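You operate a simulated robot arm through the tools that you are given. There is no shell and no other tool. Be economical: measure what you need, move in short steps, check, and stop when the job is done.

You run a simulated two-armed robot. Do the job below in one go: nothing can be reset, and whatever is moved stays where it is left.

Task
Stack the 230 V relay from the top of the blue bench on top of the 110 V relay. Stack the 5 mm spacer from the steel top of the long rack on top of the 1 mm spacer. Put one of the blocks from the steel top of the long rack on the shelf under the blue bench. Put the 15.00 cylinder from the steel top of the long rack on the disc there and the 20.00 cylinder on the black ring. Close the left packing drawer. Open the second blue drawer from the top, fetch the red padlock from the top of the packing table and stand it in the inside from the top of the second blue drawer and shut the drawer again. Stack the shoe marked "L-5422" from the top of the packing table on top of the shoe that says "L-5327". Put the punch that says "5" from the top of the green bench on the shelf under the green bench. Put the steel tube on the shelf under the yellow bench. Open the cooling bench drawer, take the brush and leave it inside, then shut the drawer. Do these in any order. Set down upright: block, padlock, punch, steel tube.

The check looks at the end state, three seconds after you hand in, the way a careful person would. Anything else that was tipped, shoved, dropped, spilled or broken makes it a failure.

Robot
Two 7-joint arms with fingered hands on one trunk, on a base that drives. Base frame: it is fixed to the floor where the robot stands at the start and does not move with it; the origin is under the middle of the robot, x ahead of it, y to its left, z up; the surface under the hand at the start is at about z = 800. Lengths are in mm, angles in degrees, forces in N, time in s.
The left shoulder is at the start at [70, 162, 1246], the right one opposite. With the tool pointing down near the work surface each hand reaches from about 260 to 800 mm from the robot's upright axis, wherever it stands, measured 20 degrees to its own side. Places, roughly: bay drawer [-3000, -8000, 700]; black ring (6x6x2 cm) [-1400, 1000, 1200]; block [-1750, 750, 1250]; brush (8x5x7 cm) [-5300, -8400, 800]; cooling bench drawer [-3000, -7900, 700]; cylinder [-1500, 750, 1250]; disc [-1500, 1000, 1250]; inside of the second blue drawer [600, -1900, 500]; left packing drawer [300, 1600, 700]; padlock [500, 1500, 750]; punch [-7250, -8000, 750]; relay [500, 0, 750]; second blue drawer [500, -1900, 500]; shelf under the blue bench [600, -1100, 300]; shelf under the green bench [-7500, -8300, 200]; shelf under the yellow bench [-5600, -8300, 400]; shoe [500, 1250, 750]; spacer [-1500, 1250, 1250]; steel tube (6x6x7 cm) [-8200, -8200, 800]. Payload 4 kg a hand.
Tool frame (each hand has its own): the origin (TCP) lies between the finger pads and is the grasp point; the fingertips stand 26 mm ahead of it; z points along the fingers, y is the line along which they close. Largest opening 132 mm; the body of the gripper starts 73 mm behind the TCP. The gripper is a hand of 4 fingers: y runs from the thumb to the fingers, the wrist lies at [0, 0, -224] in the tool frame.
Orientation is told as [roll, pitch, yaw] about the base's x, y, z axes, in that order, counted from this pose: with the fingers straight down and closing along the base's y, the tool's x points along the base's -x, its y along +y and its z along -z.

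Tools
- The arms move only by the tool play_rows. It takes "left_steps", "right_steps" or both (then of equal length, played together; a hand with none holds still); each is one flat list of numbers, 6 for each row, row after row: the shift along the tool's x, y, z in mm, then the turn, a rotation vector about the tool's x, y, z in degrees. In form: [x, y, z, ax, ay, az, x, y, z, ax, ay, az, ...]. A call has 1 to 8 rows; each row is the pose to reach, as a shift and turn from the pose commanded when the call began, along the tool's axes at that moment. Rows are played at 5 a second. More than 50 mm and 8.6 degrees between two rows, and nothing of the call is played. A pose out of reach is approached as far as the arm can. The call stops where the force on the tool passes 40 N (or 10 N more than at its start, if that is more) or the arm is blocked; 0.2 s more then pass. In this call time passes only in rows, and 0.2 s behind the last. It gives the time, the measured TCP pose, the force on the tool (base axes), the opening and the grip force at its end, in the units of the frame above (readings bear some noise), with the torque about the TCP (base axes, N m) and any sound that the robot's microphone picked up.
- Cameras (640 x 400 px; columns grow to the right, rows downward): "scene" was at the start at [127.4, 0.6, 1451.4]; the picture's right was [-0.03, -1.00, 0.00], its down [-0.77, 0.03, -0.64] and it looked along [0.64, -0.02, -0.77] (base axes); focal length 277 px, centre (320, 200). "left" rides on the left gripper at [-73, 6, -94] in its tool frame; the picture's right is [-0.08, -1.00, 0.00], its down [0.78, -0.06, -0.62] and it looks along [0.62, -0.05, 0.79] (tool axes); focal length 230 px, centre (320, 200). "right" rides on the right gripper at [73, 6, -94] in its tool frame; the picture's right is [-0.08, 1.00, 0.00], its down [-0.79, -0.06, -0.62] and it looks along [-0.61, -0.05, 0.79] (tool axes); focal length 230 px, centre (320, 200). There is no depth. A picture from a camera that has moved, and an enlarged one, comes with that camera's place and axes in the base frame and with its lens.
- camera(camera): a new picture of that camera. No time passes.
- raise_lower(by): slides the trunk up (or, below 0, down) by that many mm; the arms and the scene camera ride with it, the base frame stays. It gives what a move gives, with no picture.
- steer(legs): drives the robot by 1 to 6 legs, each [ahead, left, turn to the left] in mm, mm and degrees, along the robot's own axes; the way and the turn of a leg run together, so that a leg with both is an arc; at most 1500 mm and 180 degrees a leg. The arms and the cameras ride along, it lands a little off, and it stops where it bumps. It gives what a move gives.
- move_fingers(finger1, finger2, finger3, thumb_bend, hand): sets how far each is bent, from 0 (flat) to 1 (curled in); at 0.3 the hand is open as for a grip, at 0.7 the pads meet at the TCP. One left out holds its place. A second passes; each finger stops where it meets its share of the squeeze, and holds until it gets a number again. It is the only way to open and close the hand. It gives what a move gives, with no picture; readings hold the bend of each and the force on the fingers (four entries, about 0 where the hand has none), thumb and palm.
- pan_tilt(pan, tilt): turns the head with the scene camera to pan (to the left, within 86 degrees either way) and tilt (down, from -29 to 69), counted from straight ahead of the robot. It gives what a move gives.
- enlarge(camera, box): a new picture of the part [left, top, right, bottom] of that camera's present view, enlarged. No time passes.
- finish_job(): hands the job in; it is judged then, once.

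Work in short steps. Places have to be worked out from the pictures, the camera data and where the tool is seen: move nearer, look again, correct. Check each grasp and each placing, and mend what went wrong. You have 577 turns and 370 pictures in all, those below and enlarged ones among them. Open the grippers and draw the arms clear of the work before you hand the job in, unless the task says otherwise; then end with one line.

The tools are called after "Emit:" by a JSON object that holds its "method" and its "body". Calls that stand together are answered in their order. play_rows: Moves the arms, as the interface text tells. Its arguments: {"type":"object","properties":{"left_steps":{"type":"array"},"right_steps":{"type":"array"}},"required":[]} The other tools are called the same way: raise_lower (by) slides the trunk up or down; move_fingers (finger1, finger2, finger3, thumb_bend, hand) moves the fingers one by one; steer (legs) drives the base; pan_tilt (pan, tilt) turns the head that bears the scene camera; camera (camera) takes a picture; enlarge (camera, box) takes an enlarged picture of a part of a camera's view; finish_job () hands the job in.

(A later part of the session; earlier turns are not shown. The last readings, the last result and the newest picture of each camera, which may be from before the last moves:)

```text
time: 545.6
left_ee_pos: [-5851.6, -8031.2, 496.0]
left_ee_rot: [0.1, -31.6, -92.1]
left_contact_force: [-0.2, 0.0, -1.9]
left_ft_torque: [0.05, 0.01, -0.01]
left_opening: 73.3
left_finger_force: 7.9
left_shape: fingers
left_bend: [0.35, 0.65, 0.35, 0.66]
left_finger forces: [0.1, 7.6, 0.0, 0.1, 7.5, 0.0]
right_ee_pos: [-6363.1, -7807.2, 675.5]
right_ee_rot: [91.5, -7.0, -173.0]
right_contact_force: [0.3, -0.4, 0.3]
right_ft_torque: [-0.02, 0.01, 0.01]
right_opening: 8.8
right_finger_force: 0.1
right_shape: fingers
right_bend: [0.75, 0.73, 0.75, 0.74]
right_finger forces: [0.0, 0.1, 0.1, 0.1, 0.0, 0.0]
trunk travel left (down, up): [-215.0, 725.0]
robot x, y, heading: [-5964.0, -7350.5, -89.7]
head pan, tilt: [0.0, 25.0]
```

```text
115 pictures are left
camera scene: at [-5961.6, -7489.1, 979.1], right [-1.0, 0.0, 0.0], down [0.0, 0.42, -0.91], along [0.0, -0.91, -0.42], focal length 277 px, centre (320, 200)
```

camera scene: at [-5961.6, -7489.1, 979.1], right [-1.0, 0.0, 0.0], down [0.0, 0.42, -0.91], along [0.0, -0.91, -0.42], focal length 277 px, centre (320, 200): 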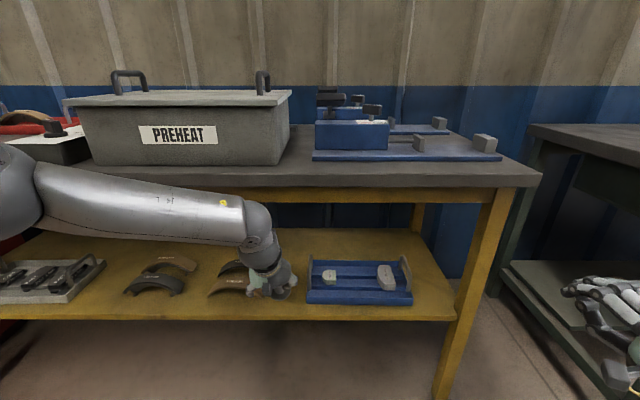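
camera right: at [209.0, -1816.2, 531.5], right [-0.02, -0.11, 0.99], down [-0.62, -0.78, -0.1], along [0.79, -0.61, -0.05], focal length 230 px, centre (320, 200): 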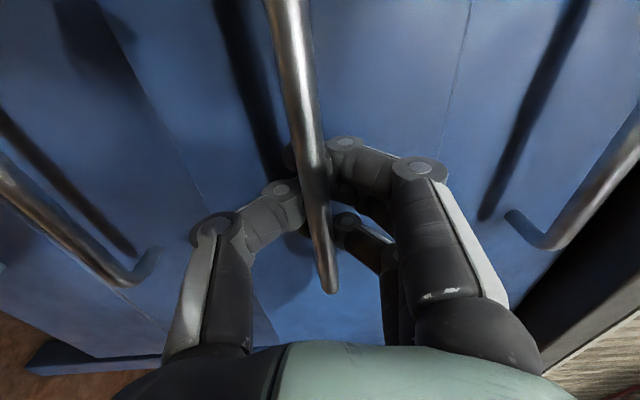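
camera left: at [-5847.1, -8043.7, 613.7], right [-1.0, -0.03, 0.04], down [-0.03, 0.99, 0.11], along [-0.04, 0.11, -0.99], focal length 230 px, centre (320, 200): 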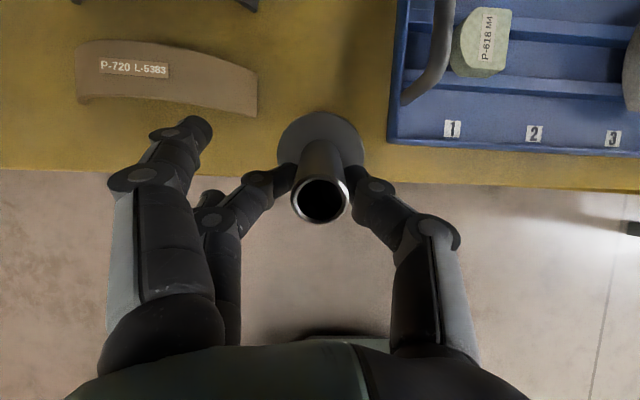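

The view straight down shows the gap well: the tube is centred between shoe and tray. I go 38 mm further in, then lower.

Emit:
{"method": "steer", "body": {"legs": [[38, 0, 0]]}}

Emit:
{"method": "raise_lower", "body": {"by": -15}}

Emit:
{"method": "camera", "body": {"camera": "left"}}

```text
time: 546.5
left_ee_pos: [-5851.9, -8069.4, 496.2]
left_ee_rot: [0.0, -31.7, -92.0]
left_contact_force: [0.1, 0.2, -2.3]
left_ft_torque: [0.06, 0.0, 0.01]
left_opening: 73.2
left_finger_force: 7.4
left_shape: fingers
left_bend: [0.35, 0.65, 0.35, 0.66]
left_finger forces: [0.0, 7.7, 0.0, 0.0, 7.6, 0.0]
right_ee_pos: [-6363.3, -7846.0, 675.4]
right_ee_rot: [91.5, -7.0, -173.0]
right_contact_force: [0.3, 1.0, 0.8]
right_ft_torque: [0.01, 0.0, 0.0]
right_opening: 8.8
right_finger_force: 0.1
right_shape: fingers
right_bend: [0.75, 0.73, 0.75, 0.74]
right_finger forces: [0.1, 0.0, 0.0, 0.0, 0.1, 0.0]
trunk travel left (down, up): [-215.0, 725.0]
robot x, y, heading: [-5961.2, -7386.8, -89.8]
head pan, tilt: [0.0, 25.0]
```

```text
time: 547.1
left_ee_pos: [-5851.7, -8068.0, 481.8]
left_ee_rot: [0.1, -31.6, -92.0]
left_contact_force: [-0.2, -0.1, -2.2]
left_ft_torque: [0.06, -0.03, 0.01]
left_opening: 73.3
left_finger_force: 7.2
left_shape: fingers
left_bend: [0.35, 0.65, 0.35, 0.66]
left_finger forces: [0.0, 7.7, 0.0, 0.0, 7.5, 0.0]
right_ee_pos: [-6363.2, -7845.6, 660.1]
right_ee_rot: [91.5, -7.1, -172.9]
right_contact_force: [-0.6, 0.5, -0.1]
right_ft_torque: [0.03, -0.01, 0.0]
right_opening: 8.5
right_finger_force: 0.1
right_shape: fingers
right_bend: [0.75, 0.73, 0.75, 0.74]
right_finger forces: [0.0, 0.0, 0.1, 0.0, 0.0, 0.1]
trunk travel left (down, up): [-200.0, 740.0]
robot x, y, heading: [-5959.4, -7386.9, -89.9]
head pan, tilt: [0.0, 25.0]
```

```text
114 pictures are left
camera left: at [-5846.7, -8081.0, 598.8], right [-1.0, -0.03, 0.04], down [-0.03, 0.99, 0.11], along [-0.04, 0.11, -0.99], focal length 230 px, centre (320, 200)
```

left: 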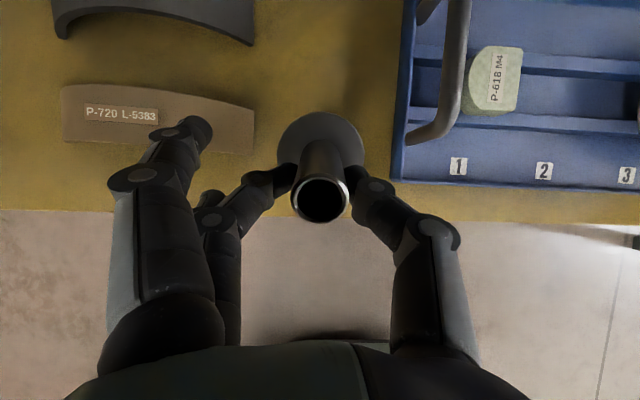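

I curl the side fingers slightly away from the shoe, then lower in small steps with the arm.

Emit:
{"method": "move_fingers", "body": {"hand": "left", "finger1": 0.48, "finger3": 0.48}}

Emit:
{"method": "play_rows", "body": {"left_steps": [2.1, 0, 3.4, 0, 0, 0, 4.2, 0, 6.8, 0, 0, 0]}}

Emit:
{"method": "play_rows", "body": {"left_steps": [1.6, 0, 2.5, 0, 0, 0, 3.2, 0, 5.1, 0, 0, 0]}}

```text
time: 548.1
left_ee_pos: [-5852.2, -8069.0, 482.0]
left_ee_rot: [0.0, -31.6, -91.9]
left_contact_force: [-0.2, -0.3, -2.1]
left_ft_torque: [0.08, 0.01, 0.0]
left_opening: 53.2
left_finger_force: 7.4
left_shape: fingers
left_bend: [0.48, 0.65, 0.48, 0.66]
left_finger forces: [0.1, 7.5, 0.1, 0.0, 7.7, 0.0]
right_ee_pos: [-6362.2, -7845.8, 659.8]
right_ee_rot: [91.5, -7.0, -173.0]
right_contact_force: [0.2, 0.6, 0.4]
right_ft_torque: [-0.04, 0.0, 0.01]
right_opening: 8.4
right_finger_force: 0.1
right_shape: fingers
right_bend: [0.75, 0.73, 0.75, 0.74]
right_finger forces: [0.1, 0.0, 0.1, 0.1, 0.0, 0.0]
trunk travel left (down, up): [-200.0, 740.0]
robot x, y, heading: [-5964.6, -7388.2, -89.8]
head pan, tilt: [0.0, 25.0]
```

```text
time: 548.7
left_ee_pos: [-5852.1, -8069.1, 473.6]
left_ee_rot: [-0.1, -31.6, -91.8]
left_contact_force: [0.4, -0.8, -1.7]
left_ft_torque: [0.06, 0.0, 0.0]
left_opening: 53.0
left_finger_force: 7.5
left_shape: fingers
left_bend: [0.48, 0.65, 0.48, 0.66]
left_finger forces: [0.0, 7.6, 0.0, 0.0, 7.4, 0.0]
right_ee_pos: [-6363.3, -7845.7, 660.4]
right_ee_rot: [91.5, -7.0, -173.1]
right_contact_force: [-0.1, -0.2, 0.0]
right_ft_torque: [0.0, 0.0, 0.02]
right_opening: 8.6
right_finger_force: 0.0
right_shape: fingers
right_bend: [0.75, 0.73, 0.75, 0.74]
right_finger forces: [0.0, 0.0, 0.0, 0.1, 0.0, 0.0]
trunk travel left (down, up): [-200.0, 740.0]
robot x, y, heading: [-5962.4, -7387.5, -89.7]
head pan, tilt: [0.0, 25.0]
```

```text
time: 549.3
left_ee_pos: [-5852.5, -8069.7, 465.9]
left_ee_rot: [0.1, -31.6, -92.0]
left_contact_force: [0.2, 0.1, -2.6]
left_ft_torque: [0.07, 0.0, -0.06]
left_opening: 53.3
left_finger_force: 7.8
left_shape: fingers
left_bend: [0.48, 0.65, 0.48, 0.66]
left_finger forces: [0.0, 7.5, 0.1, 0.0, 7.3, 0.1]
right_ee_pos: [-6364.0, -7846.3, 661.5]
right_ee_rot: [91.5, -7.1, -173.0]
right_contact_force: [-0.2, -0.4, 0.2]
right_ft_torque: [0.01, 0.01, 0.01]
right_opening: 8.3
right_finger_force: 0.1
right_shape: fingers
right_bend: [0.75, 0.73, 0.75, 0.74]
right_finger forces: [0.0, 0.0, 0.1, 0.1, 0.0, 0.0]
trunk travel left (down, up): [-200.0, 740.0]
robot x, y, heading: [-5960.5, -7387.4, -89.5]
head pan, tilt: [0.0, 25.0]
```

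Emit:
{"method": "play_rows", "body": {"left_steps": [1.6, 0, 2.5, 0, 0, 0, 3.2, 0, 5.1, 0, 0, 0]}}

Emit:
{"method": "play_rows", "body": {"left_steps": [1.6, 0, 2.5, 0, 0, 0, 3.2, 0, 5.1, 0, 0, 0]}}

Emit:
{"method": "camera", "body": {"camera": "left"}}

```text
time: 549.9
left_ee_pos: [-5852.0, -8069.5, 461.7]
left_ee_rot: [0.1, -31.6, -91.9]
left_contact_force: [0.8, -0.7, -2.6]
left_ft_torque: [0.04, 0.0, 0.0]
left_opening: 52.8
left_finger_force: 7.8
left_shape: fingers
left_bend: [0.48, 0.65, 0.48, 0.66]
left_finger forces: [0.0, 7.5, 0.1, 0.0, 7.5, 0.1]
right_ee_pos: [-6363.3, -7847.8, 659.9]
right_ee_rot: [91.4, -7.0, -173.0]
right_contact_force: [0.4, -0.1, 0.5]
right_ft_torque: [-0.04, 0.01, -0.01]
right_opening: 8.4
right_finger_force: 0.0
right_shape: fingers
right_bend: [0.75, 0.73, 0.75, 0.74]
right_finger forces: [0.0, 0.1, 0.0, 0.0, 0.0, 0.1]
trunk travel left (down, up): [-200.0, 740.0]
robot x, y, heading: [-5966.0, -7387.9, -90.1]
head pan, tilt: [0.0, 25.0]
```

```text
time: 550.5
left_ee_pos: [-5852.2, -8069.3, 455.6]
left_ee_rot: [0.1, -31.7, -91.8]
left_contact_force: [0.0, -0.4, -2.5]
left_ft_torque: [0.04, -0.03, 0.02]
left_opening: 53.2
left_finger_force: 7.4
left_shape: fingers
left_bend: [0.48, 0.65, 0.48, 0.66]
left_finger forces: [0.0, 7.6, 0.0, 0.0, 7.3, 0.0]
right_ee_pos: [-6363.3, -7847.3, 660.1]
right_ee_rot: [91.4, -7.0, -173.0]
right_contact_force: [0.1, -0.3, -0.1]
right_ft_torque: [0.0, -0.04, 0.01]
right_opening: 8.4
right_finger_force: 0.0
right_shape: fingers
right_bend: [0.75, 0.73, 0.75, 0.74]
right_finger forces: [0.0, 0.1, 0.1, 0.0, 0.0, 0.0]
trunk travel left (down, up): [-200.0, 740.0]
robot x, y, heading: [-5965.0, -7388.0, -90.0]
head pan, tilt: [0.0, 25.0]
```

```text
113 pictures are left
camera left: at [-5846.3, -8081.6, 572.5], right [-1.0, -0.03, 0.04], down [-0.03, 0.99, 0.11], along [-0.04, 0.11, -0.99], focal length 230 px, centre (320, 200)
```

left: 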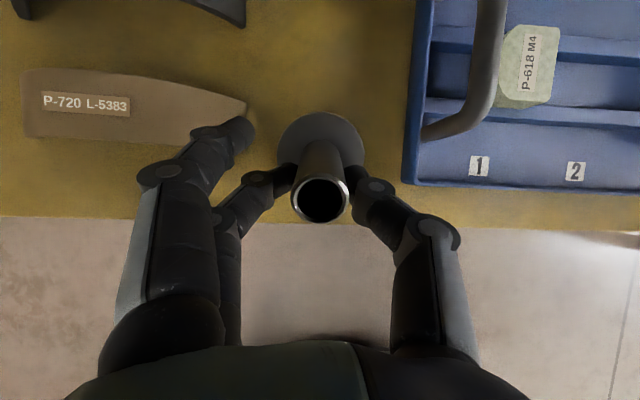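

Contact should be near. I tuck finger 1 in a bit away from the shoe's end and continue.

Emit:
{"method": "move_fingers", "body": {"hand": "left", "finger1": 0.56}}

Emit:
{"method": "play_rows", "body": {"left_steps": [1.1, 0, 1.7, 0, 0, 0, 2.1, 0, 3.4, 0, 0, 0]}}

Emit:
{"method": "play_rows", "body": {"left_steps": [1.1, 0, 1.7, 0, 0, 0, 2.1, 0, 3.4, 0, 0, 0]}}

```text
time: 551.5
left_ee_pos: [-5851.9, -8070.0, 455.6]
left_ee_rot: [0.0, -31.6, -91.9]
left_contact_force: [0.4, -0.4, -2.6]
left_ft_torque: [0.02, -0.01, -0.02]
left_opening: 40.6
left_finger_force: 7.9
left_shape: fingers
left_bend: [0.56, 0.65, 0.48, 0.66]
left_finger forces: [0.0, 7.6, 0.2, 0.0, 7.4, 0.0]
right_ee_pos: [-6364.0, -7846.5, 659.7]
right_ee_rot: [91.6, -7.0, -173.0]
right_contact_force: [-0.8, 0.4, 0.1]
right_ft_torque: [0.01, 0.01, 0.01]
right_opening: 8.6
right_finger_force: 0.0
right_shape: fingers
right_bend: [0.75, 0.73, 0.75, 0.74]
right_finger forces: [0.0, 0.1, 0.1, 0.1, 0.0, 0.0]
trunk travel left (down, up): [-200.0, 740.0]
robot x, y, heading: [-5963.0, -7385.2, -90.0]
head pan, tilt: [0.0, 25.0]
```

```text
time: 552.1
left_ee_pos: [-5851.9, -8068.4, 451.8]
left_ee_rot: [0.1, -31.6, -91.9]
left_contact_force: [0.1, 0.7, -2.5]
left_ft_torque: [0.06, -0.02, 0.03]
left_opening: 40.6
left_finger_force: 7.3
left_shape: fingers
left_bend: [0.56, 0.65, 0.48, 0.66]
left_finger forces: [0.1, 7.5, 0.0, 0.0, 7.4, 0.0]
right_ee_pos: [-6363.7, -7846.8, 659.5]
right_ee_rot: [91.4, -6.9, -173.0]
right_contact_force: [0.0, -0.1, -0.1]
right_ft_torque: [0.01, 0.0, 0.04]
right_opening: 8.5
right_finger_force: 0.0
right_shape: fingers
right_bend: [0.75, 0.73, 0.75, 0.74]
right_finger forces: [0.1, 0.0, 0.1, 0.1, 0.0, 0.0]
trunk travel left (down, up): [-200.0, 740.0]
robot x, y, heading: [-5965.7, -7387.3, -90.1]
head pan, tilt: [0.0, 25.0]
```

```text
time: 552.7
left_ee_pos: [-5851.0, -8068.8, 447.8]
left_ee_rot: [0.1, -31.6, -91.9]
left_contact_force: [-1.0, 0.4, -3.1]
left_ft_torque: [0.05, 0.02, 0.01]
left_opening: 40.6
left_finger_force: 7.5
left_shape: fingers
left_bend: [0.56, 0.65, 0.48, 0.66]
left_finger forces: [0.0, 7.5, 0.1, 0.0, 7.4, 0.1]
right_ee_pos: [-6362.8, -7846.2, 659.8]
right_ee_rot: [91.5, -7.0, -173.0]
right_contact_force: [-0.4, -0.2, -0.3]
right_ft_torque: [-0.01, 0.01, 0.0]
right_opening: 8.5
right_finger_force: 0.0
right_shape: fingers
right_bend: [0.75, 0.73, 0.75, 0.74]
right_finger forces: [0.1, 0.0, 0.0, 0.0, 0.1, 0.0]
trunk travel left (down, up): [-200.0, 740.0]
robot x, y, heading: [-5960.5, -7386.9, -89.9]
head pan, tilt: [0.0, 25.0]
```

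Emit:
{"method": "play_rows", "body": {"left_steps": [1.6, 0, 2.5, 0, 0, 0, 3.2, 0, 5.1, 0, 0, 0]}}

Emit:
{"method": "play_rows", "body": {"left_steps": [1.6, 0, 2.5, 0, 0, 0, 3.2, 0, 5.1, 0, 0, 0]}}

Emit:
{"method": "camera", "body": {"camera": "left"}}

```text
time: 553.3
left_ee_pos: [-5850.2, -8069.4, 442.1]
left_ee_rot: [0.1, -31.7, -92.0]
left_contact_force: [0.8, 0.5, -1.8]
left_ft_torque: [0.04, 0.01, -0.02]
left_opening: 40.5
left_finger_force: 7.6
left_shape: fingers
left_bend: [0.56, 0.65, 0.48, 0.66]
left_finger forces: [0.1, 7.6, 0.1, 0.1, 7.3, 0.0]
right_ee_pos: [-6363.1, -7845.8, 659.9]
right_ee_rot: [91.6, -7.0, -173.0]
right_contact_force: [0.0, 0.2, -0.3]
right_ft_torque: [0.03, -0.01, -0.04]
right_opening: 8.9
right_finger_force: 0.1
right_shape: fingers
right_bend: [0.75, 0.73, 0.75, 0.74]
right_finger forces: [0.1, 0.0, 0.0, 0.0, 0.0, 0.1]
trunk travel left (down, up): [-200.0, 740.0]
robot x, y, heading: [-5964.2, -7387.3, -90.0]
head pan, tilt: [0.0, 25.0]
```

```text
time: 553.9
left_ee_pos: [-5851.5, -8067.8, 435.8]
left_ee_rot: [0.0, -31.6, -91.9]
left_contact_force: [0.3, 0.1, -2.2]
left_ft_torque: [0.06, 0.02, -0.01]
left_opening: 40.8
left_finger_force: 7.7
left_shape: fingers
left_bend: [0.56, 0.65, 0.48, 0.66]
left_finger forces: [0.0, 7.5, 0.1, 0.0, 7.4, 0.0]
right_ee_pos: [-6362.5, -7845.3, 659.6]
right_ee_rot: [91.5, -7.0, -173.0]
right_contact_force: [-0.1, -0.6, -0.7]
right_ft_torque: [0.01, 0.0, -0.02]
right_opening: 8.7
right_finger_force: 0.0
right_shape: fingers
right_bend: [0.75, 0.73, 0.75, 0.74]
right_finger forces: [0.0, 0.1, 0.0, 0.0, 0.0, 0.1]
trunk travel left (down, up): [-200.0, 740.0]
robot x, y, heading: [-5960.9, -7385.7, -89.8]
head pan, tilt: [0.0, 25.0]
```

```text
112 pictures are left
camera left: at [-5846.3, -8080.4, 552.9], right [-1.0, -0.03, 0.04], down [-0.03, 0.99, 0.11], along [-0.04, 0.11, -0.99], focal length 230 px, centre (320, 200)
```

left: 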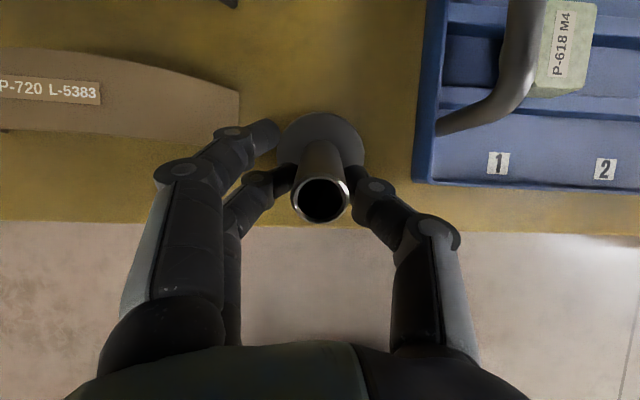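

The tray scale suggests the shelf is nearer z≈355. I continue lowering.

Emit:
{"method": "play_rows", "body": {"left_steps": [1.6, 0, 2.5, 0, 0, 0, 3.2, 0, 5.1, 0, 0, 0]}}

Emit:
{"method": "play_rows", "body": {"left_steps": [1.6, 0, 2.5, 0, 0, 0, 3.2, 0, 5.1, 0, 0, 0]}}

Emit:
{"method": "play_rows", "body": {"left_steps": [1.6, 0, 2.5, 0, 0, 0, 3.2, 0, 5.1, 0, 0, 0]}}

```text
time: 554.5
left_ee_pos: [-5850.1, -8068.3, 430.2]
left_ee_rot: [0.1, -31.6, -91.9]
left_contact_force: [-0.3, -0.8, -0.1]
left_ft_torque: [0.07, -0.02, 0.01]
left_opening: 40.7
left_finger_force: 7.2
left_shape: fingers
left_bend: [0.56, 0.65, 0.48, 0.66]
left_finger forces: [0.0, 7.4, 0.1, 0.0, 7.2, 0.0]
right_ee_pos: [-6363.4, -7847.4, 659.3]
right_ee_rot: [91.6, -6.9, -173.0]
right_contact_force: [0.3, 0.5, -0.4]
right_ft_torque: [0.01, 0.02, 0.01]
right_opening: 8.3
right_finger_force: 0.0
right_shape: fingers
right_bend: [0.75, 0.73, 0.75, 0.74]
right_finger forces: [0.1, 0.0, 0.0, 0.0, 0.0, 0.0]
trunk travel left (down, up): [-200.0, 740.0]
robot x, y, heading: [-5962.1, -7386.8, -89.8]
head pan, tilt: [0.0, 25.0]
```

```text
time: 555.1
left_ee_pos: [-5852.1, -8069.0, 424.5]
left_ee_rot: [0.0, -31.7, -91.8]
left_contact_force: [1.0, 1.6, 5.3]
left_ft_torque: [-0.05, -0.02, 0.01]
left_opening: 40.4
left_finger_force: 9.2
left_shape: fingers
left_bend: [0.56, 0.66, 0.48, 0.67]
left_finger forces: [0.1, 9.2, 0.1, 0.0, 8.8, 0.0]
right_ee_pos: [-6362.3, -7844.5, 660.0]
right_ee_rot: [91.5, -7.0, -173.0]
right_contact_force: [-0.7, -0.7, 0.1]
right_ft_torque: [0.0, 0.01, 0.01]
right_opening: 8.3
right_finger_force: 0.0
right_shape: fingers
right_bend: [0.75, 0.73, 0.75, 0.74]
right_finger forces: [0.1, 0.0, 0.0, 0.0, 0.0, 0.1]
trunk travel left (down, up): [-200.0, 740.0]
robot x, y, heading: [-5965.7, -7387.3, -89.9]
head pan, tilt: [0.0, 25.0]
```

```text
time: 555.7
left_ee_pos: [-5851.1, -8068.6, 421.0]
left_ee_rot: [0.0, -32.1, -91.7]
left_contact_force: [1.1, 3.0, 22.9]
left_ft_torque: [-0.09, -0.38, -0.03]
left_opening: 40.1
left_finger_force: 15.1
left_shape: fingers
left_bend: [0.56, 0.67, 0.48, 0.67]
left_finger forces: [0.1, 11.7, 7.5, 0.0, 10.6, 0.0]
right_ee_pos: [-6364.4, -7844.4, 662.2]
right_ee_rot: [91.8, -7.0, -173.0]
right_contact_force: [-0.4, 0.5, 0.7]
right_ft_torque: [-0.03, 0.0, -0.04]
right_opening: 8.4
right_finger_force: 0.1
right_shape: fingers
right_bend: [0.75, 0.73, 0.75, 0.74]
right_finger forces: [0.0, 0.0, 0.0, 0.0, 0.0, 0.0]
trunk travel left (down, up): [-200.0, 740.0]
robot x, y, heading: [-5962.8, -7391.2, -89.8]
head pan, tilt: [0.0, 25.0]
```

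Contact; I look at the tube's attitude.

Emit:
{"method": "camera", "body": {"camera": "left"}}

```text
111 pictures are left
camera left: at [-5846.6, -8080.5, 539.6], right [-1.0, -0.03, 0.04], down [-0.03, 0.99, 0.1], along [-0.04, 0.1, -0.99], focal length 230 px, centre (320, 200)
```

left: 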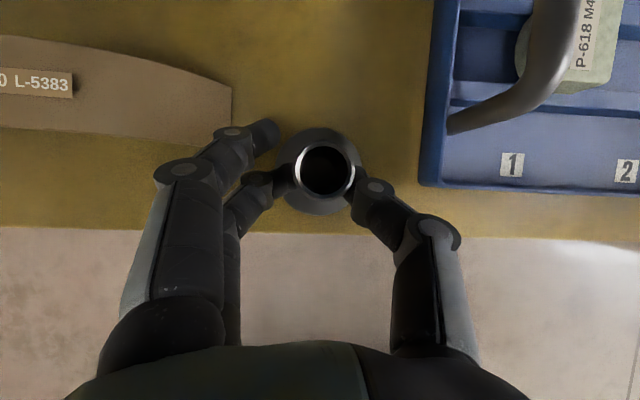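

The tube stands upright on the shelf. I ease up, release, and rise straight up before backing out.

Emit:
{"method": "play_rows", "body": {"left_steps": [-2.1, 0, -3.4, 0, 0, 0]}}

Emit:
{"method": "move_fingers", "body": {"hand": "left", "finger1": 0.5, "finger2": 0.55, "thumb_bend": 0.55}}

Emit:
{"method": "play_rows", "body": {"left_steps": [-5, 0, -8.5, 0, 0, 0, -16, 0, -25, 0, 0, 0, -30, 0, -48, 0, 0, 0, -37, 0, -60, 0, 0, 0]}}

Emit:
{"method": "camera", "body": {"camera": "left"}}

```text
time: 556.1
left_ee_pos: [-5850.3, -8068.7, 421.5]
left_ee_rot: [0.0, -31.8, -92.0]
left_contact_force: [0.1, -1.9, 14.4]
left_ft_torque: [-0.17, -0.19, 0.02]
left_opening: 39.7
left_finger_force: 10.2
left_shape: fingers
left_bend: [0.56, 0.67, 0.48, 0.67]
left_finger forces: [0.0, 8.7, 4.1, 0.0, 8.6, 0.1]
right_ee_pos: [-6362.8, -7845.1, 660.6]
right_ee_rot: [91.6, -6.9, -173.0]
right_contact_force: [-0.1, -0.4, -0.5]
right_ft_torque: [-0.02, 0.0, 0.03]
right_opening: 8.5
right_finger_force: 0.0
right_shape: fingers
right_bend: [0.75, 0.73, 0.75, 0.74]
right_finger forces: [0.0, 0.1, 0.0, 0.0, 0.1, 0.1]
trunk travel left (down, up): [-200.0, 740.0]
robot x, y, heading: [-5964.1, -7385.4, -89.9]
head pan, tilt: [0.0, 25.0]
```

```text
time: 557.1
left_ee_pos: [-5851.3, -8068.1, 421.9]
left_ee_rot: [0.2, -31.7, -91.9]
left_contact_force: [-0.9, -1.6, 11.5]
left_ft_torque: [0.0, -0.52, -0.07]
left_opening: 62.1
left_finger_force: 5.2
left_shape: fingers
left_bend: [0.5, 0.55, 0.49, 0.55]
left_finger forces: [0.1, 0.0, 11.0, 0.0, 0.0, 0.0]
right_ee_pos: [-6362.6, -7844.1, 660.4]
right_ee_rot: [91.6, -7.0, -173.0]
right_contact_force: [0.1, 0.5, 0.4]
right_ft_torque: [-0.01, 0.0, -0.02]
right_opening: 8.5
right_finger_force: 0.0
right_shape: fingers
right_bend: [0.75, 0.73, 0.75, 0.74]
right_finger forces: [0.0, 0.1, 0.0, 0.1, 0.0, 0.1]
trunk travel left (down, up): [-200.0, 740.0]
robot x, y, heading: [-5960.3, -7387.9, -89.5]
head pan, tilt: [0.0, 25.0]
```

```text
time: 558.1
left_ee_pos: [-5851.5, -8069.2, 492.9]
left_ee_rot: [0.1, -31.6, -91.9]
left_contact_force: [0.0, -0.1, 0.0]
left_ft_torque: [0.01, 0.03, 0.01]
left_opening: 61.7
left_finger_force: 0.1
left_shape: fingers
left_bend: [0.5, 0.55, 0.48, 0.55]
left_finger forces: [0.0, 0.0, 0.0, 0.1, 0.1, 0.1]
right_ee_pos: [-6363.3, -7846.5, 660.1]
right_ee_rot: [91.5, -7.0, -173.0]
right_contact_force: [-0.3, -0.4, 0.7]
right_ft_torque: [-0.02, 0.0, 0.01]
right_opening: 8.7
right_finger_force: 0.0
right_shape: fingers
right_bend: [0.75, 0.73, 0.75, 0.74]
right_finger forces: [0.0, 0.0, 0.0, 0.0, 0.0, 0.0]
trunk travel left (down, up): [-200.0, 740.0]
robot x, y, heading: [-5962.7, -7385.0, -89.9]
head pan, tilt: [0.0, 25.0]
```

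```text
110 pictures are left
camera left: at [-5847.2, -8081.8, 610.0], right [-1.0, -0.03, 0.04], down [-0.03, 0.99, 0.11], along [-0.04, 0.11, -0.99], focal length 230 px, centre (320, 200)
```

left: 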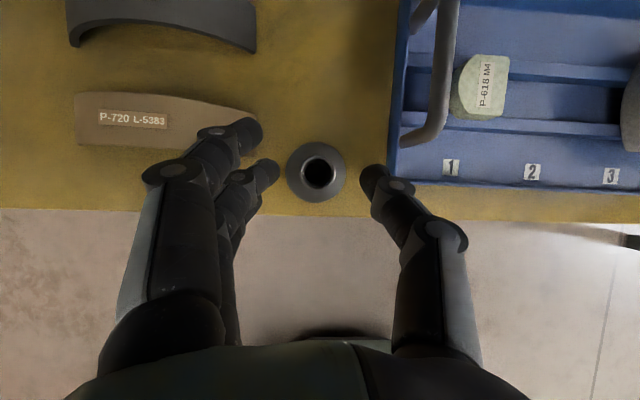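

The tube stands upright on the shelf. I back out, raise the trunk, and move left to look for the brush on the bench top.

Emit:
{"method": "steer", "body": {"legs": [[-450, 0, 0]]}}

Emit:
{"method": "raise_lower", "body": {"by": 400}}

Emit:
{"method": "raise_lower", "body": {"by": 130}}

Emit:
{"method": "play_rows", "body": {"left_steps": [0, 0, -5, 0, 8, 0, 0, 0, -10, 0, 16, 0, 0, 0, -15, 0, 24, 0, 0, 0, -20, 0, 32, 0]}}

Emit:
{"method": "steer", "body": {"legs": [[0, 550, 0]]}}

Emit:
{"method": "pan_tilt", "body": {"pan": 0, "tilt": 25}}

Emit:
{"method": "camera", "body": {"camera": "scene"}}

```text
time: 560.8
left_ee_pos: [-5857.6, -7620.8, 493.1]
left_ee_rot: [0.1, -31.7, -92.3]
left_contact_force: [-0.1, -0.2, -0.2]
left_ft_torque: [0.0, 0.0, -0.02]
left_opening: 61.6
left_finger_force: 0.2
left_shape: fingers
left_bend: [0.5, 0.55, 0.48, 0.55]
left_finger forces: [0.0, 0.1, 0.0, 0.1, 0.0, 0.0]
right_ee_pos: [-6367.1, -7392.3, 660.6]
right_ee_rot: [91.5, -7.0, -173.5]
right_contact_force: [0.0, 0.5, 1.0]
right_ft_torque: [-0.03, -0.02, 0.0]
right_opening: 8.8
right_finger_force: 0.0
right_shape: fingers
right_bend: [0.75, 0.73, 0.75, 0.74]
right_finger forces: [0.1, 0.0, 0.0, 0.1, 0.0, 0.0]
trunk travel left (down, up): [-200.0, 740.0]
robot x, y, heading: [-5960.8, -6936.5, -90.2]
head pan, tilt: [0.0, 25.0]
```

```text
time: 564.6
left_ee_pos: [-5857.7, -7620.5, 891.8]
left_ee_rot: [0.2, -31.7, -92.3]
left_contact_force: [-0.1, -0.4, 0.5]
left_ft_torque: [-0.01, 0.0, -0.01]
left_opening: 61.8
left_finger_force: 0.1
left_shape: fingers
left_bend: [0.5, 0.55, 0.48, 0.55]
left_finger forces: [0.0, 0.1, 0.0, 0.0, 0.0, 0.0]
right_ee_pos: [-6367.9, -7392.9, 1060.7]
right_ee_rot: [91.5, -6.9, -173.5]
right_contact_force: [-0.1, 0.0, 0.5]
right_ft_torque: [0.0, 0.01, 0.03]
right_opening: 8.8
right_finger_force: 0.0
right_shape: fingers
right_bend: [0.75, 0.73, 0.75, 0.74]
right_finger forces: [0.0, 0.1, 0.0, 0.0, 0.0, 0.1]
trunk travel left (down, up): [-600.0, 340.0]
robot x, y, heading: [-5962.7, -6935.6, -90.1]
head pan, tilt: [0.0, 25.0]
```

```text
time: 566.2
left_ee_pos: [-5857.8, -7620.0, 1021.9]
left_ee_rot: [0.1, -31.7, -92.3]
left_contact_force: [0.4, -0.5, -1.2]
left_ft_torque: [0.01, -0.04, 0.02]
left_opening: 61.6
left_finger_force: 0.1
left_shape: fingers
left_bend: [0.5, 0.55, 0.48, 0.55]
left_finger forces: [0.0, 0.1, 0.0, 0.0, 0.1, 0.0]
right_ee_pos: [-6367.9, -7393.2, 1189.8]
right_ee_rot: [91.6, -7.0, -173.5]
right_contact_force: [0.8, -0.2, 0.8]
right_ft_torque: [0.01, -0.02, 0.01]
right_opening: 8.6
right_finger_force: 0.0
right_shape: fingers
right_bend: [0.75, 0.73, 0.75, 0.74]
right_finger forces: [0.1, 0.0, 0.0, 0.0, 0.1, 0.1]
trunk travel left (down, up): [-730.0, 210.0]
robot x, y, heading: [-5962.7, -6936.1, -90.1]
head pan, tilt: [0.0, 25.0]
```

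```text
time: 567.2
left_ee_pos: [-5859.2, -7610.3, 1040.2]
left_ee_rot: [0.1, 0.4, -92.2]
left_contact_force: [-0.6, -0.6, 0.3]
left_ft_torque: [0.0, -0.03, 0.01]
left_opening: 61.9
left_finger_force: 0.1
left_shape: fingers
left_bend: [0.5, 0.55, 0.48, 0.55]
left_finger forces: [0.0, 0.1, 0.0, 0.0, 0.0, 0.1]
right_ee_pos: [-6368.9, -7394.1, 1188.5]
right_ee_rot: [91.4, -6.9, -173.6]
right_contact_force: [-0.2, 0.1, 0.5]
right_ft_torque: [-0.01, 0.02, -0.01]
right_opening: 8.3
right_finger_force: 0.1
right_shape: fingers
right_bend: [0.75, 0.73, 0.75, 0.74]
right_finger forces: [0.0, 0.0, 0.0, 0.0, 0.0, 0.0]
trunk travel left (down, up): [-730.0, 210.0]
robot x, y, heading: [-5957.2, -6938.0, -90.2]
head pan, tilt: [0.0, 25.0]
```

```text
time: 570.4
left_ee_pos: [-5303.6, -7611.6, 1040.8]
left_ee_rot: [0.1, 0.3, -92.3]
left_contact_force: [-0.3, -0.2, -0.2]
left_ft_torque: [-0.01, 0.0, -0.04]
left_opening: 62.0
left_finger_force: 0.1
left_shape: fingers
left_bend: [0.5, 0.55, 0.48, 0.55]
left_finger forces: [0.1, 0.0, 0.0, 0.0, 0.1, 0.1]
right_ee_pos: [-5814.0, -7395.6, 1189.6]
right_ee_rot: [91.5, -7.0, -173.5]
right_contact_force: [0.6, 0.3, 0.0]
right_ft_torque: [-0.01, 0.0, 0.01]
right_opening: 8.6
right_finger_force: 0.0
right_shape: fingers
right_bend: [0.75, 0.73, 0.75, 0.74]
right_finger forces: [0.0, 0.0, 0.0, 0.0, 0.2, 0.0]
trunk travel left (down, up): [-730.0, 210.0]
robot x, y, heading: [-5406.2, -6936.4, -90.3]
head pan, tilt: [0.0, 25.0]
```

```text
time: 571.0
left_ee_pos: [-5303.8, -7612.2, 1039.1]
left_ee_rot: [0.0, 0.3, -92.4]
left_contact_force: [-0.1, -0.4, 0.1]
left_ft_torque: [-0.01, 0.0, 0.02]
left_opening: 61.8
left_finger_force: 0.2
left_shape: fingers
left_bend: [0.5, 0.55, 0.48, 0.55]
left_finger forces: [0.0, 0.1, 0.1, 0.0, 0.0, 0.0]
right_ee_pos: [-5814.2, -7395.6, 1189.9]
right_ee_rot: [91.5, -7.0, -173.6]
right_contact_force: [0.2, -0.4, 0.2]
right_ft_torque: [0.01, -0.01, 0.02]
right_opening: 8.7
right_finger_force: 0.0
right_shape: fingers
right_bend: [0.75, 0.73, 0.75, 0.74]
right_finger forces: [0.0, 0.0, 0.1, 0.0, 0.1, 0.0]
trunk travel left (down, up): [-730.0, 210.0]
robot x, y, heading: [-5408.5, -6936.7, -90.1]
head pan, tilt: [0.0, 25.0]
```

```text
109 pictures are left
camera scene: at [-5409.4, -7078.4, 1494.2], right [-1.0, 0.0, 0.0], down [0.0, 0.42, -0.91], along [0.0, -0.91, -0.42], focal length 277 px, centre (320, 200)
```

scene: 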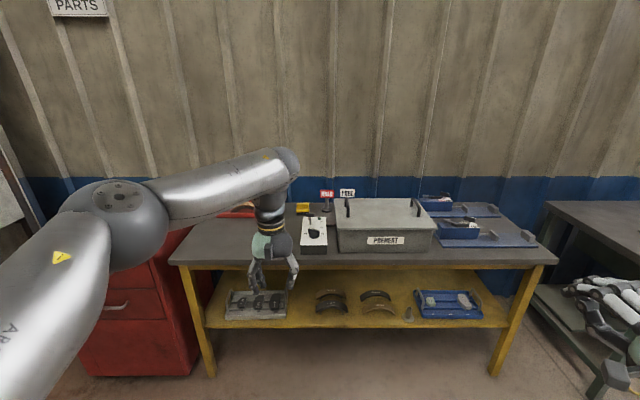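

Emit:
{"method": "enlarge", "body": {"camera": "scene", "box": [190, 175, 370, 265]}}

```text
3.56 times, centred on (280, 220) of scene
camera zoom: at [-5409.4, -7078.4, 1494.2], right [-1.0, 0.0, 0.0], down [0.0, 0.42, -0.91], along [0.0, -0.91, -0.42], focal length 985 px, centre (462, 129)
```

zoom: 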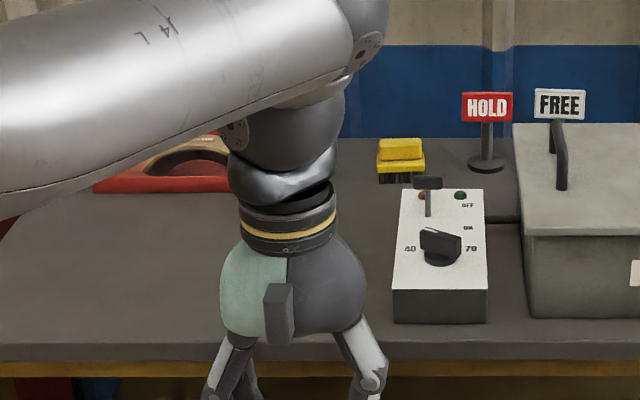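

The brush (yellow back, dark bristles) is at about (-5313, -8388) at the back. I drive in with the left hand above it.

Emit:
{"method": "steer", "body": {"legs": [[745, 0, 0]]}}

Emit:
{"method": "move_fingers", "body": {"hand": "left", "finger1": 0.38, "finger2": 0.38, "finger3": 0.38, "thumb_bend": 0.38}}

Emit:
{"method": "pan_tilt", "body": {"pan": 5, "tilt": 40}}

Emit:
{"method": "camera", "body": {"camera": "left"}}

Emit:
{"method": "camera", "body": {"camera": "scene"}}

```text
time: 575.0
left_ee_pos: [-5300.7, -8346.5, 1039.9]
left_ee_rot: [0.2, 0.3, -91.9]
left_contact_force: [0.3, 0.7, -0.4]
left_ft_torque: [0.03, 0.03, -0.01]
left_opening: 61.9
left_finger_force: 0.1
left_shape: fingers
left_bend: [0.5, 0.55, 0.48, 0.55]
left_finger forces: [0.0, 0.0, 0.1, 0.0, 0.1, 0.0]
right_ee_pos: [-5811.9, -8132.9, 1189.9]
right_ee_rot: [91.5, -7.0, -173.1]
right_contact_force: [-0.3, 0.1, -0.5]
right_ft_torque: [-0.01, 0.01, 0.01]
right_opening: 8.6
right_finger_force: 0.0
right_shape: fingers
right_bend: [0.75, 0.73, 0.75, 0.74]
right_finger forces: [0.0, 0.0, 0.0, 0.1, 0.1, 0.0]
trunk travel left (down, up): [-730.0, 210.0]
robot x, y, heading: [-5407.0, -7674.1, -89.9]
head pan, tilt: [0.0, 25.0]
```

```text
time: 576.0
left_ee_pos: [-5299.3, -8345.7, 1039.0]
left_ee_rot: [0.1, 0.3, -91.9]
left_contact_force: [-0.3, -0.5, 0.2]
left_ft_torque: [0.02, -0.02, 0.03]
left_opening: 109.8
left_finger_force: 0.1
left_shape: fingers
left_bend: [0.38, 0.38, 0.38, 0.38]
left_finger forces: [0.0, 0.0, 0.0, 0.0, 0.0, 0.1]
right_ee_pos: [-5810.6, -8134.3, 1189.2]
right_ee_rot: [91.5, -7.0, -173.1]
right_contact_force: [0.3, 0.0, -0.7]
right_ft_torque: [-0.02, 0.0, -0.03]
right_opening: 8.5
right_finger_force: 0.1
right_shape: fingers
right_bend: [0.75, 0.73, 0.75, 0.74]
right_finger forces: [0.1, 0.0, 0.0, 0.1, 0.1, 0.0]
trunk travel left (down, up): [-730.0, 210.0]
robot x, y, heading: [-5406.5, -7674.3, -89.8]
head pan, tilt: [0.0, 25.0]
```

```text
time: 576.8
left_ee_pos: [-5299.0, -8347.4, 1039.1]
left_ee_rot: [0.1, 0.3, -91.9]
left_contact_force: [1.5, -1.1, 1.1]
left_ft_torque: [-0.03, -0.01, 0.0]
left_opening: 109.9
left_finger_force: 0.1
left_shape: fingers
left_bend: [0.38, 0.38, 0.38, 0.38]
left_finger forces: [0.0, 0.1, 0.0, 0.0, 0.0, 0.1]
right_ee_pos: [-5811.0, -8133.4, 1189.7]
right_ee_rot: [91.5, -7.1, -173.2]
right_contact_force: [0.5, 0.2, 0.4]
right_ft_torque: [0.03, 0.02, -0.01]
right_opening: 8.8
right_finger_force: 0.0
right_shape: fingers
right_bend: [0.75, 0.73, 0.75, 0.74]
right_finger forces: [0.1, 0.1, 0.0, 0.0, 0.0, 0.1]
trunk travel left (down, up): [-730.0, 210.0]
robot x, y, heading: [-5408.2, -7674.4, -89.4]
head pan, tilt: [5.0, 40.0]
```

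```text
107 pictures are left
camera left: at [-5297.1, -8419.5, 1131.9], right [-1.0, -0.04, 0.0], down [-0.04, 0.78, 0.62], along [-0.03, 0.62, -0.78], focal length 230 px, centre (320, 200)
```

left: 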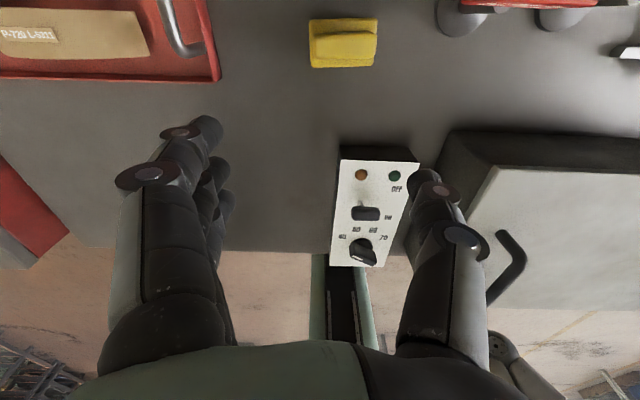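

```text
106 pictures are left
camera scene: at [-5401.8, -7806.6, 1470.9], right [-1.0, -0.09, 0.0], down [-0.06, 0.64, -0.77], along [0.07, -0.76, -0.64], focal length 277 px, centre (320, 200)
```

scene: 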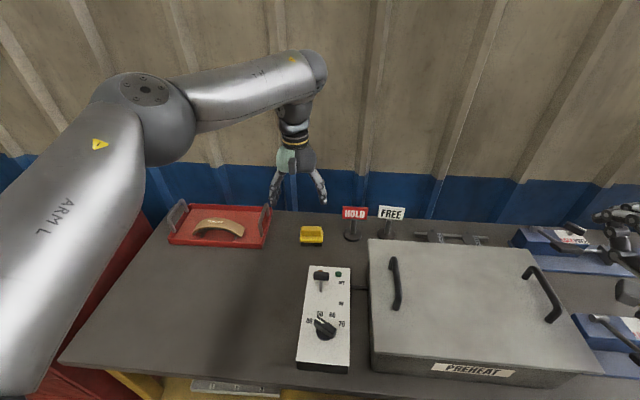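

Brush centre at about (-5320, -8400), top z≈838. I drive 35 mm closer, align, and descend partway.

Emit:
{"method": "steer", "body": {"legs": [[35, -5, 0]]}}

Emit:
{"method": "play_rows", "body": {"left_steps": [-4, -4, 30, 0, 0, 0, -8, -8, 60, 0, 0, 0, -13, -12, 95, 0, 0, 0, -17, -15, 130, 0, 0, 0]}}

Emit:
{"method": "camera", "body": {"camera": "left"}}

Emit:
{"method": "enlarge", "body": {"camera": "scene", "box": [250, 150, 400, 260]}}

```text
time: 577.6
left_ee_pos: [-5304.6, -8377.5, 1042.7]
left_ee_rot: [0.0, 0.1, -91.8]
left_contact_force: [0.2, 0.5, 1.0]
left_ft_torque: [-0.03, 0.01, 0.01]
left_opening: 109.7
left_finger_force: 0.1
left_shape: fingers
left_bend: [0.38, 0.38, 0.38, 0.38]
left_finger forces: [0.0, 0.0, 0.1, 0.0, 0.1, 0.1]
right_ee_pos: [-5815.4, -8162.9, 1192.7]
right_ee_rot: [91.7, -7.1, -173.1]
right_contact_force: [0.4, -0.3, -0.2]
right_ft_torque: [0.05, 0.04, -0.01]
right_opening: 8.7
right_finger_force: 0.0
right_shape: fingers
right_bend: [0.75, 0.73, 0.75, 0.74]
right_finger forces: [0.0, 0.1, 0.1, 0.0, 0.1, 0.0]
trunk travel left (down, up): [-730.0, 210.0]
robot x, y, heading: [-5414.5, -7714.5, -89.7]
head pan, tilt: [5.0, 40.0]
```

```text
time: 578.6
left_ee_pos: [-5318.6, -8396.3, 911.3]
left_ee_rot: [0.0, 0.2, -91.9]
left_contact_force: [-0.9, 0.8, 0.0]
left_ft_torque: [0.0, 0.04, 0.0]
left_opening: 109.6
left_finger_force: 0.1
left_shape: fingers
left_bend: [0.38, 0.38, 0.38, 0.38]
left_finger forces: [0.1, 0.1, 0.0, 0.0, 0.1, 0.0]
right_ee_pos: [-5816.2, -8167.9, 1190.1]
right_ee_rot: [91.4, -7.1, -173.1]
right_contact_force: [0.1, -0.4, -0.3]
right_ft_torque: [0.01, -0.02, -0.01]
right_opening: 8.6
right_finger_force: 0.0
right_shape: fingers
right_bend: [0.75, 0.73, 0.75, 0.74]
right_finger forces: [0.0, 0.0, 0.1, 0.0, 0.0, 0.1]
trunk travel left (down, up): [-730.0, 210.0]
robot x, y, heading: [-5415.5, -7706.2, -89.8]
head pan, tilt: [5.0, 40.0]
```

```text
105 pictures are left
camera left: at [-5316.4, -8469.0, 1003.5], right [-1.0, -0.04, 0.0], down [-0.04, 0.78, 0.62], along [-0.03, 0.62, -0.78], focal length 230 px, centre (320, 200)
```

left: 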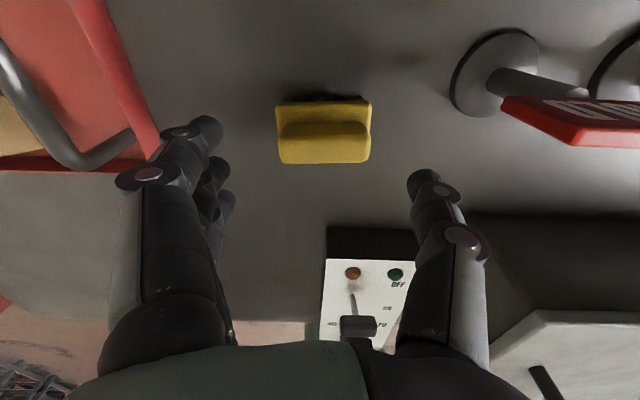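

```text
3.64 times, centred on (325, 205) of scene
camera zoom: at [-5406.5, -7840.2, 1471.0], right [-1.0, -0.09, 0.0], down [-0.06, 0.64, -0.77], along [0.07, -0.76, -0.64], focal length 1007 px, centre (302, 182)
```

zoom: 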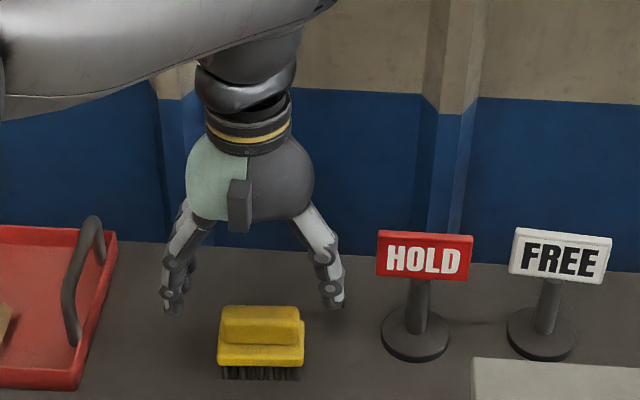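

The brush is 76 mm long along x and centred at (-5323, -8397). I descend to grip its yellow back by the ends.

Emit:
{"method": "play_rows", "body": {"left_steps": [0, -4, 30, 0, 0, 0, 0, -4, 58, 0, 0, 0]}}

Emit:
{"method": "camera", "body": {"camera": "left"}}

```text
time: 579.2
left_ee_pos: [-5323.5, -8395.2, 851.9]
left_ee_rot: [0.1, 0.4, -91.9]
left_contact_force: [-0.4, 0.3, -1.0]
left_ft_torque: [-0.01, 0.0, 0.0]
left_opening: 109.4
left_finger_force: 0.1
left_shape: fingers
left_bend: [0.38, 0.38, 0.38, 0.38]
left_finger forces: [0.0, 0.0, 0.0, 0.0, 0.0, 0.0]
right_ee_pos: [-5815.0, -8167.2, 1189.4]
right_ee_rot: [91.5, -7.0, -173.1]
right_contact_force: [-0.2, 0.3, 0.4]
right_ft_torque: [0.03, 0.01, 0.01]
right_opening: 8.7
right_finger_force: 0.1
right_shape: fingers
right_bend: [0.75, 0.73, 0.75, 0.74]
right_finger forces: [0.0, 0.1, 0.0, 0.1, 0.0, 0.0]
trunk travel left (down, up): [-730.0, 210.0]
robot x, y, heading: [-5413.3, -7708.7, -89.7]
head pan, tilt: [5.0, 40.0]
```

```text
103 pictures are left
camera left: at [-5320.6, -8468.7, 943.7], right [-1.0, -0.04, 0.0], down [-0.03, 0.78, 0.62], along [-0.03, 0.62, -0.78], focal length 230 px, centre (320, 200)
```

left: 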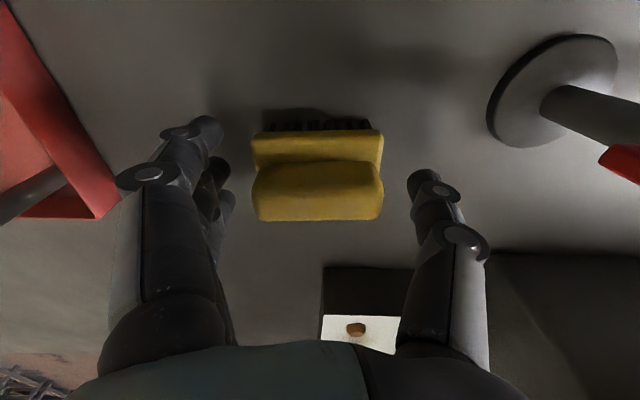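

Emit:
{"method": "move_fingers", "body": {"hand": "left", "finger1": 0.7, "finger2": 0.7, "finger3": 0.7, "thumb_bend": 0.7}}

Emit:
{"method": "camera", "body": {"camera": "left"}}

```text
time: 580.2
left_ee_pos: [-5323.8, -8395.0, 851.5]
left_ee_rot: [0.1, 0.3, -92.0]
left_contact_force: [0.3, -0.2, 0.5]
left_ft_torque: [-0.01, -0.06, 0.02]
left_opening: 68.3
left_finger_force: 81.4
left_shape: fingers
left_bend: [0.54, 0.52, 0.57, 0.55]
left_finger forces: [62.6, 8.0, 68.8, 0.0, 23.0, 0.0]
right_ee_pos: [-5816.0, -8167.5, 1190.8]
right_ee_rot: [91.6, -7.0, -173.2]
right_contact_force: [0.6, -0.8, -0.2]
right_ft_torque: [0.03, 0.03, 0.04]
right_opening: 8.7
right_finger_force: 0.1
right_shape: fingers
right_bend: [0.75, 0.73, 0.75, 0.74]
right_finger forces: [0.0, 0.1, 0.0, 0.0, 0.1, 0.0]
trunk travel left (down, up): [-730.0, 210.0]
robot x, y, heading: [-5411.7, -7709.5, -89.7]
head pan, tilt: [5.0, 40.0]
```

```text
102 pictures are left
camera left: at [-5320.3, -8468.6, 944.2], right [-1.0, -0.04, 0.0], down [-0.04, 0.78, 0.62], along [-0.03, 0.62, -0.78], focal length 230 px, centre (320, 200)
```

left: 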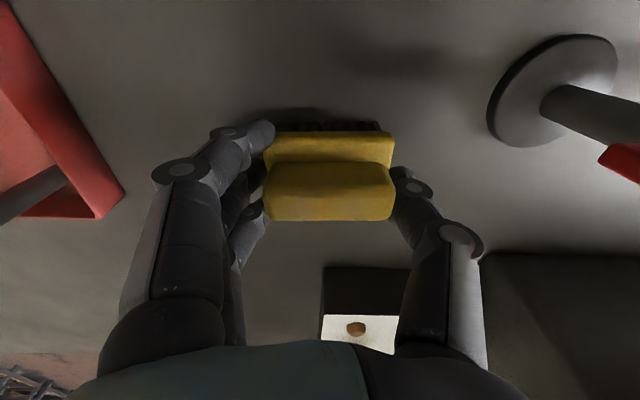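

The side fingers are wedging hard at the corners. I relax them and hold with the middle finger and thumb.

Emit:
{"method": "move_fingers", "body": {"hand": "left", "finger1": 0.5, "finger2": 0.7, "finger3": 0.52, "thumb_bend": 0.57}}

Emit:
{"method": "camera", "body": {"camera": "left"}}

```text
time: 581.2
left_ee_pos: [-5323.0, -8395.2, 851.9]
left_ee_rot: [0.0, 0.3, -92.0]
left_contact_force: [-0.9, 0.3, -1.2]
left_ft_torque: [-0.04, -0.01, 0.01]
left_opening: 69.7
left_finger_force: 68.8
left_shape: fingers
left_bend: [0.51, 0.5, 0.54, 0.53]
left_finger forces: [59.3, 9.1, 61.2, 0.0, 7.8, 0.0]
right_ee_pos: [-5815.6, -8166.6, 1188.7]
right_ee_rot: [91.5, -7.0, -173.1]
right_contact_force: [0.0, -0.3, 0.0]
right_ft_torque: [0.01, 0.0, 0.0]
right_opening: 8.5
right_finger_force: 0.0
right_shape: fingers
right_bend: [0.75, 0.73, 0.75, 0.74]
right_finger forces: [0.0, 0.0, 0.1, 0.0, 0.0, 0.0]
trunk travel left (down, up): [-730.0, 210.0]
robot x, y, heading: [-5416.7, -7711.3, -89.8]
head pan, tilt: [5.0, 40.0]
```

```text
101 pictures are left
camera left: at [-5320.6, -8468.6, 944.3], right [-1.0, -0.04, 0.0], down [-0.04, 0.78, 0.62], along [-0.03, 0.62, -0.78], focal length 230 px, centre (320, 200)
```

left: 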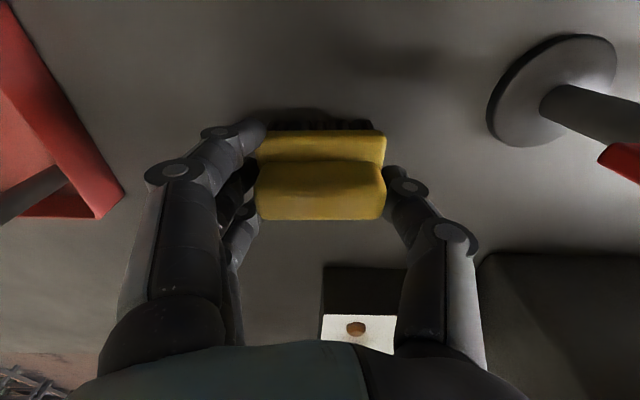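

Still wedged; I open the side fingers fully.

Emit:
{"method": "move_fingers", "body": {"hand": "left", "finger1": 0.36, "finger2": 0.7, "finger3": 0.36, "thumb_bend": 0.55}}

Emit:
{"method": "camera", "body": {"camera": "left"}}

```text
time: 582.2
left_ee_pos: [-5322.8, -8396.4, 851.1]
left_ee_rot: [0.2, 0.3, -91.9]
left_contact_force: [-0.9, -0.9, 0.3]
left_ft_torque: [0.03, 0.13, 0.02]
left_opening: 72.5
left_finger_force: 66.0
left_shape: fingers
left_bend: [0.45, 0.44, 0.49, 0.55]
left_finger forces: [59.6, 12.2, 59.8, 0.0, 0.6, 0.1]
right_ee_pos: [-5815.8, -8166.8, 1189.6]
right_ee_rot: [91.4, -7.0, -173.1]
right_contact_force: [0.1, 0.5, 0.4]
right_ft_torque: [0.01, 0.01, 0.02]
right_opening: 8.6
right_finger_force: 0.0
right_shape: fingers
right_bend: [0.75, 0.73, 0.75, 0.74]
right_finger forces: [0.0, 0.0, 0.1, 0.1, 0.0, 0.0]
trunk travel left (down, up): [-730.0, 210.0]
robot x, y, heading: [-5411.8, -7709.7, -89.7]
head pan, tilt: [5.0, 40.0]
```

```text
100 pictures are left
camera left: at [-5320.5, -8468.6, 944.3], right [-1.0, -0.04, 0.0], down [-0.04, 0.78, 0.62], along [-0.03, 0.62, -0.78], focal length 230 px, centre (320, 200)
```

left: 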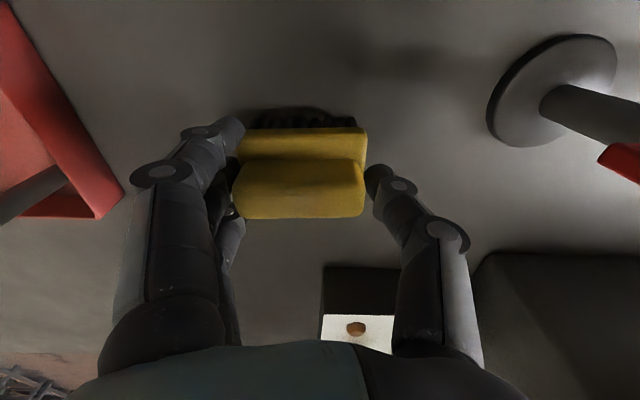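

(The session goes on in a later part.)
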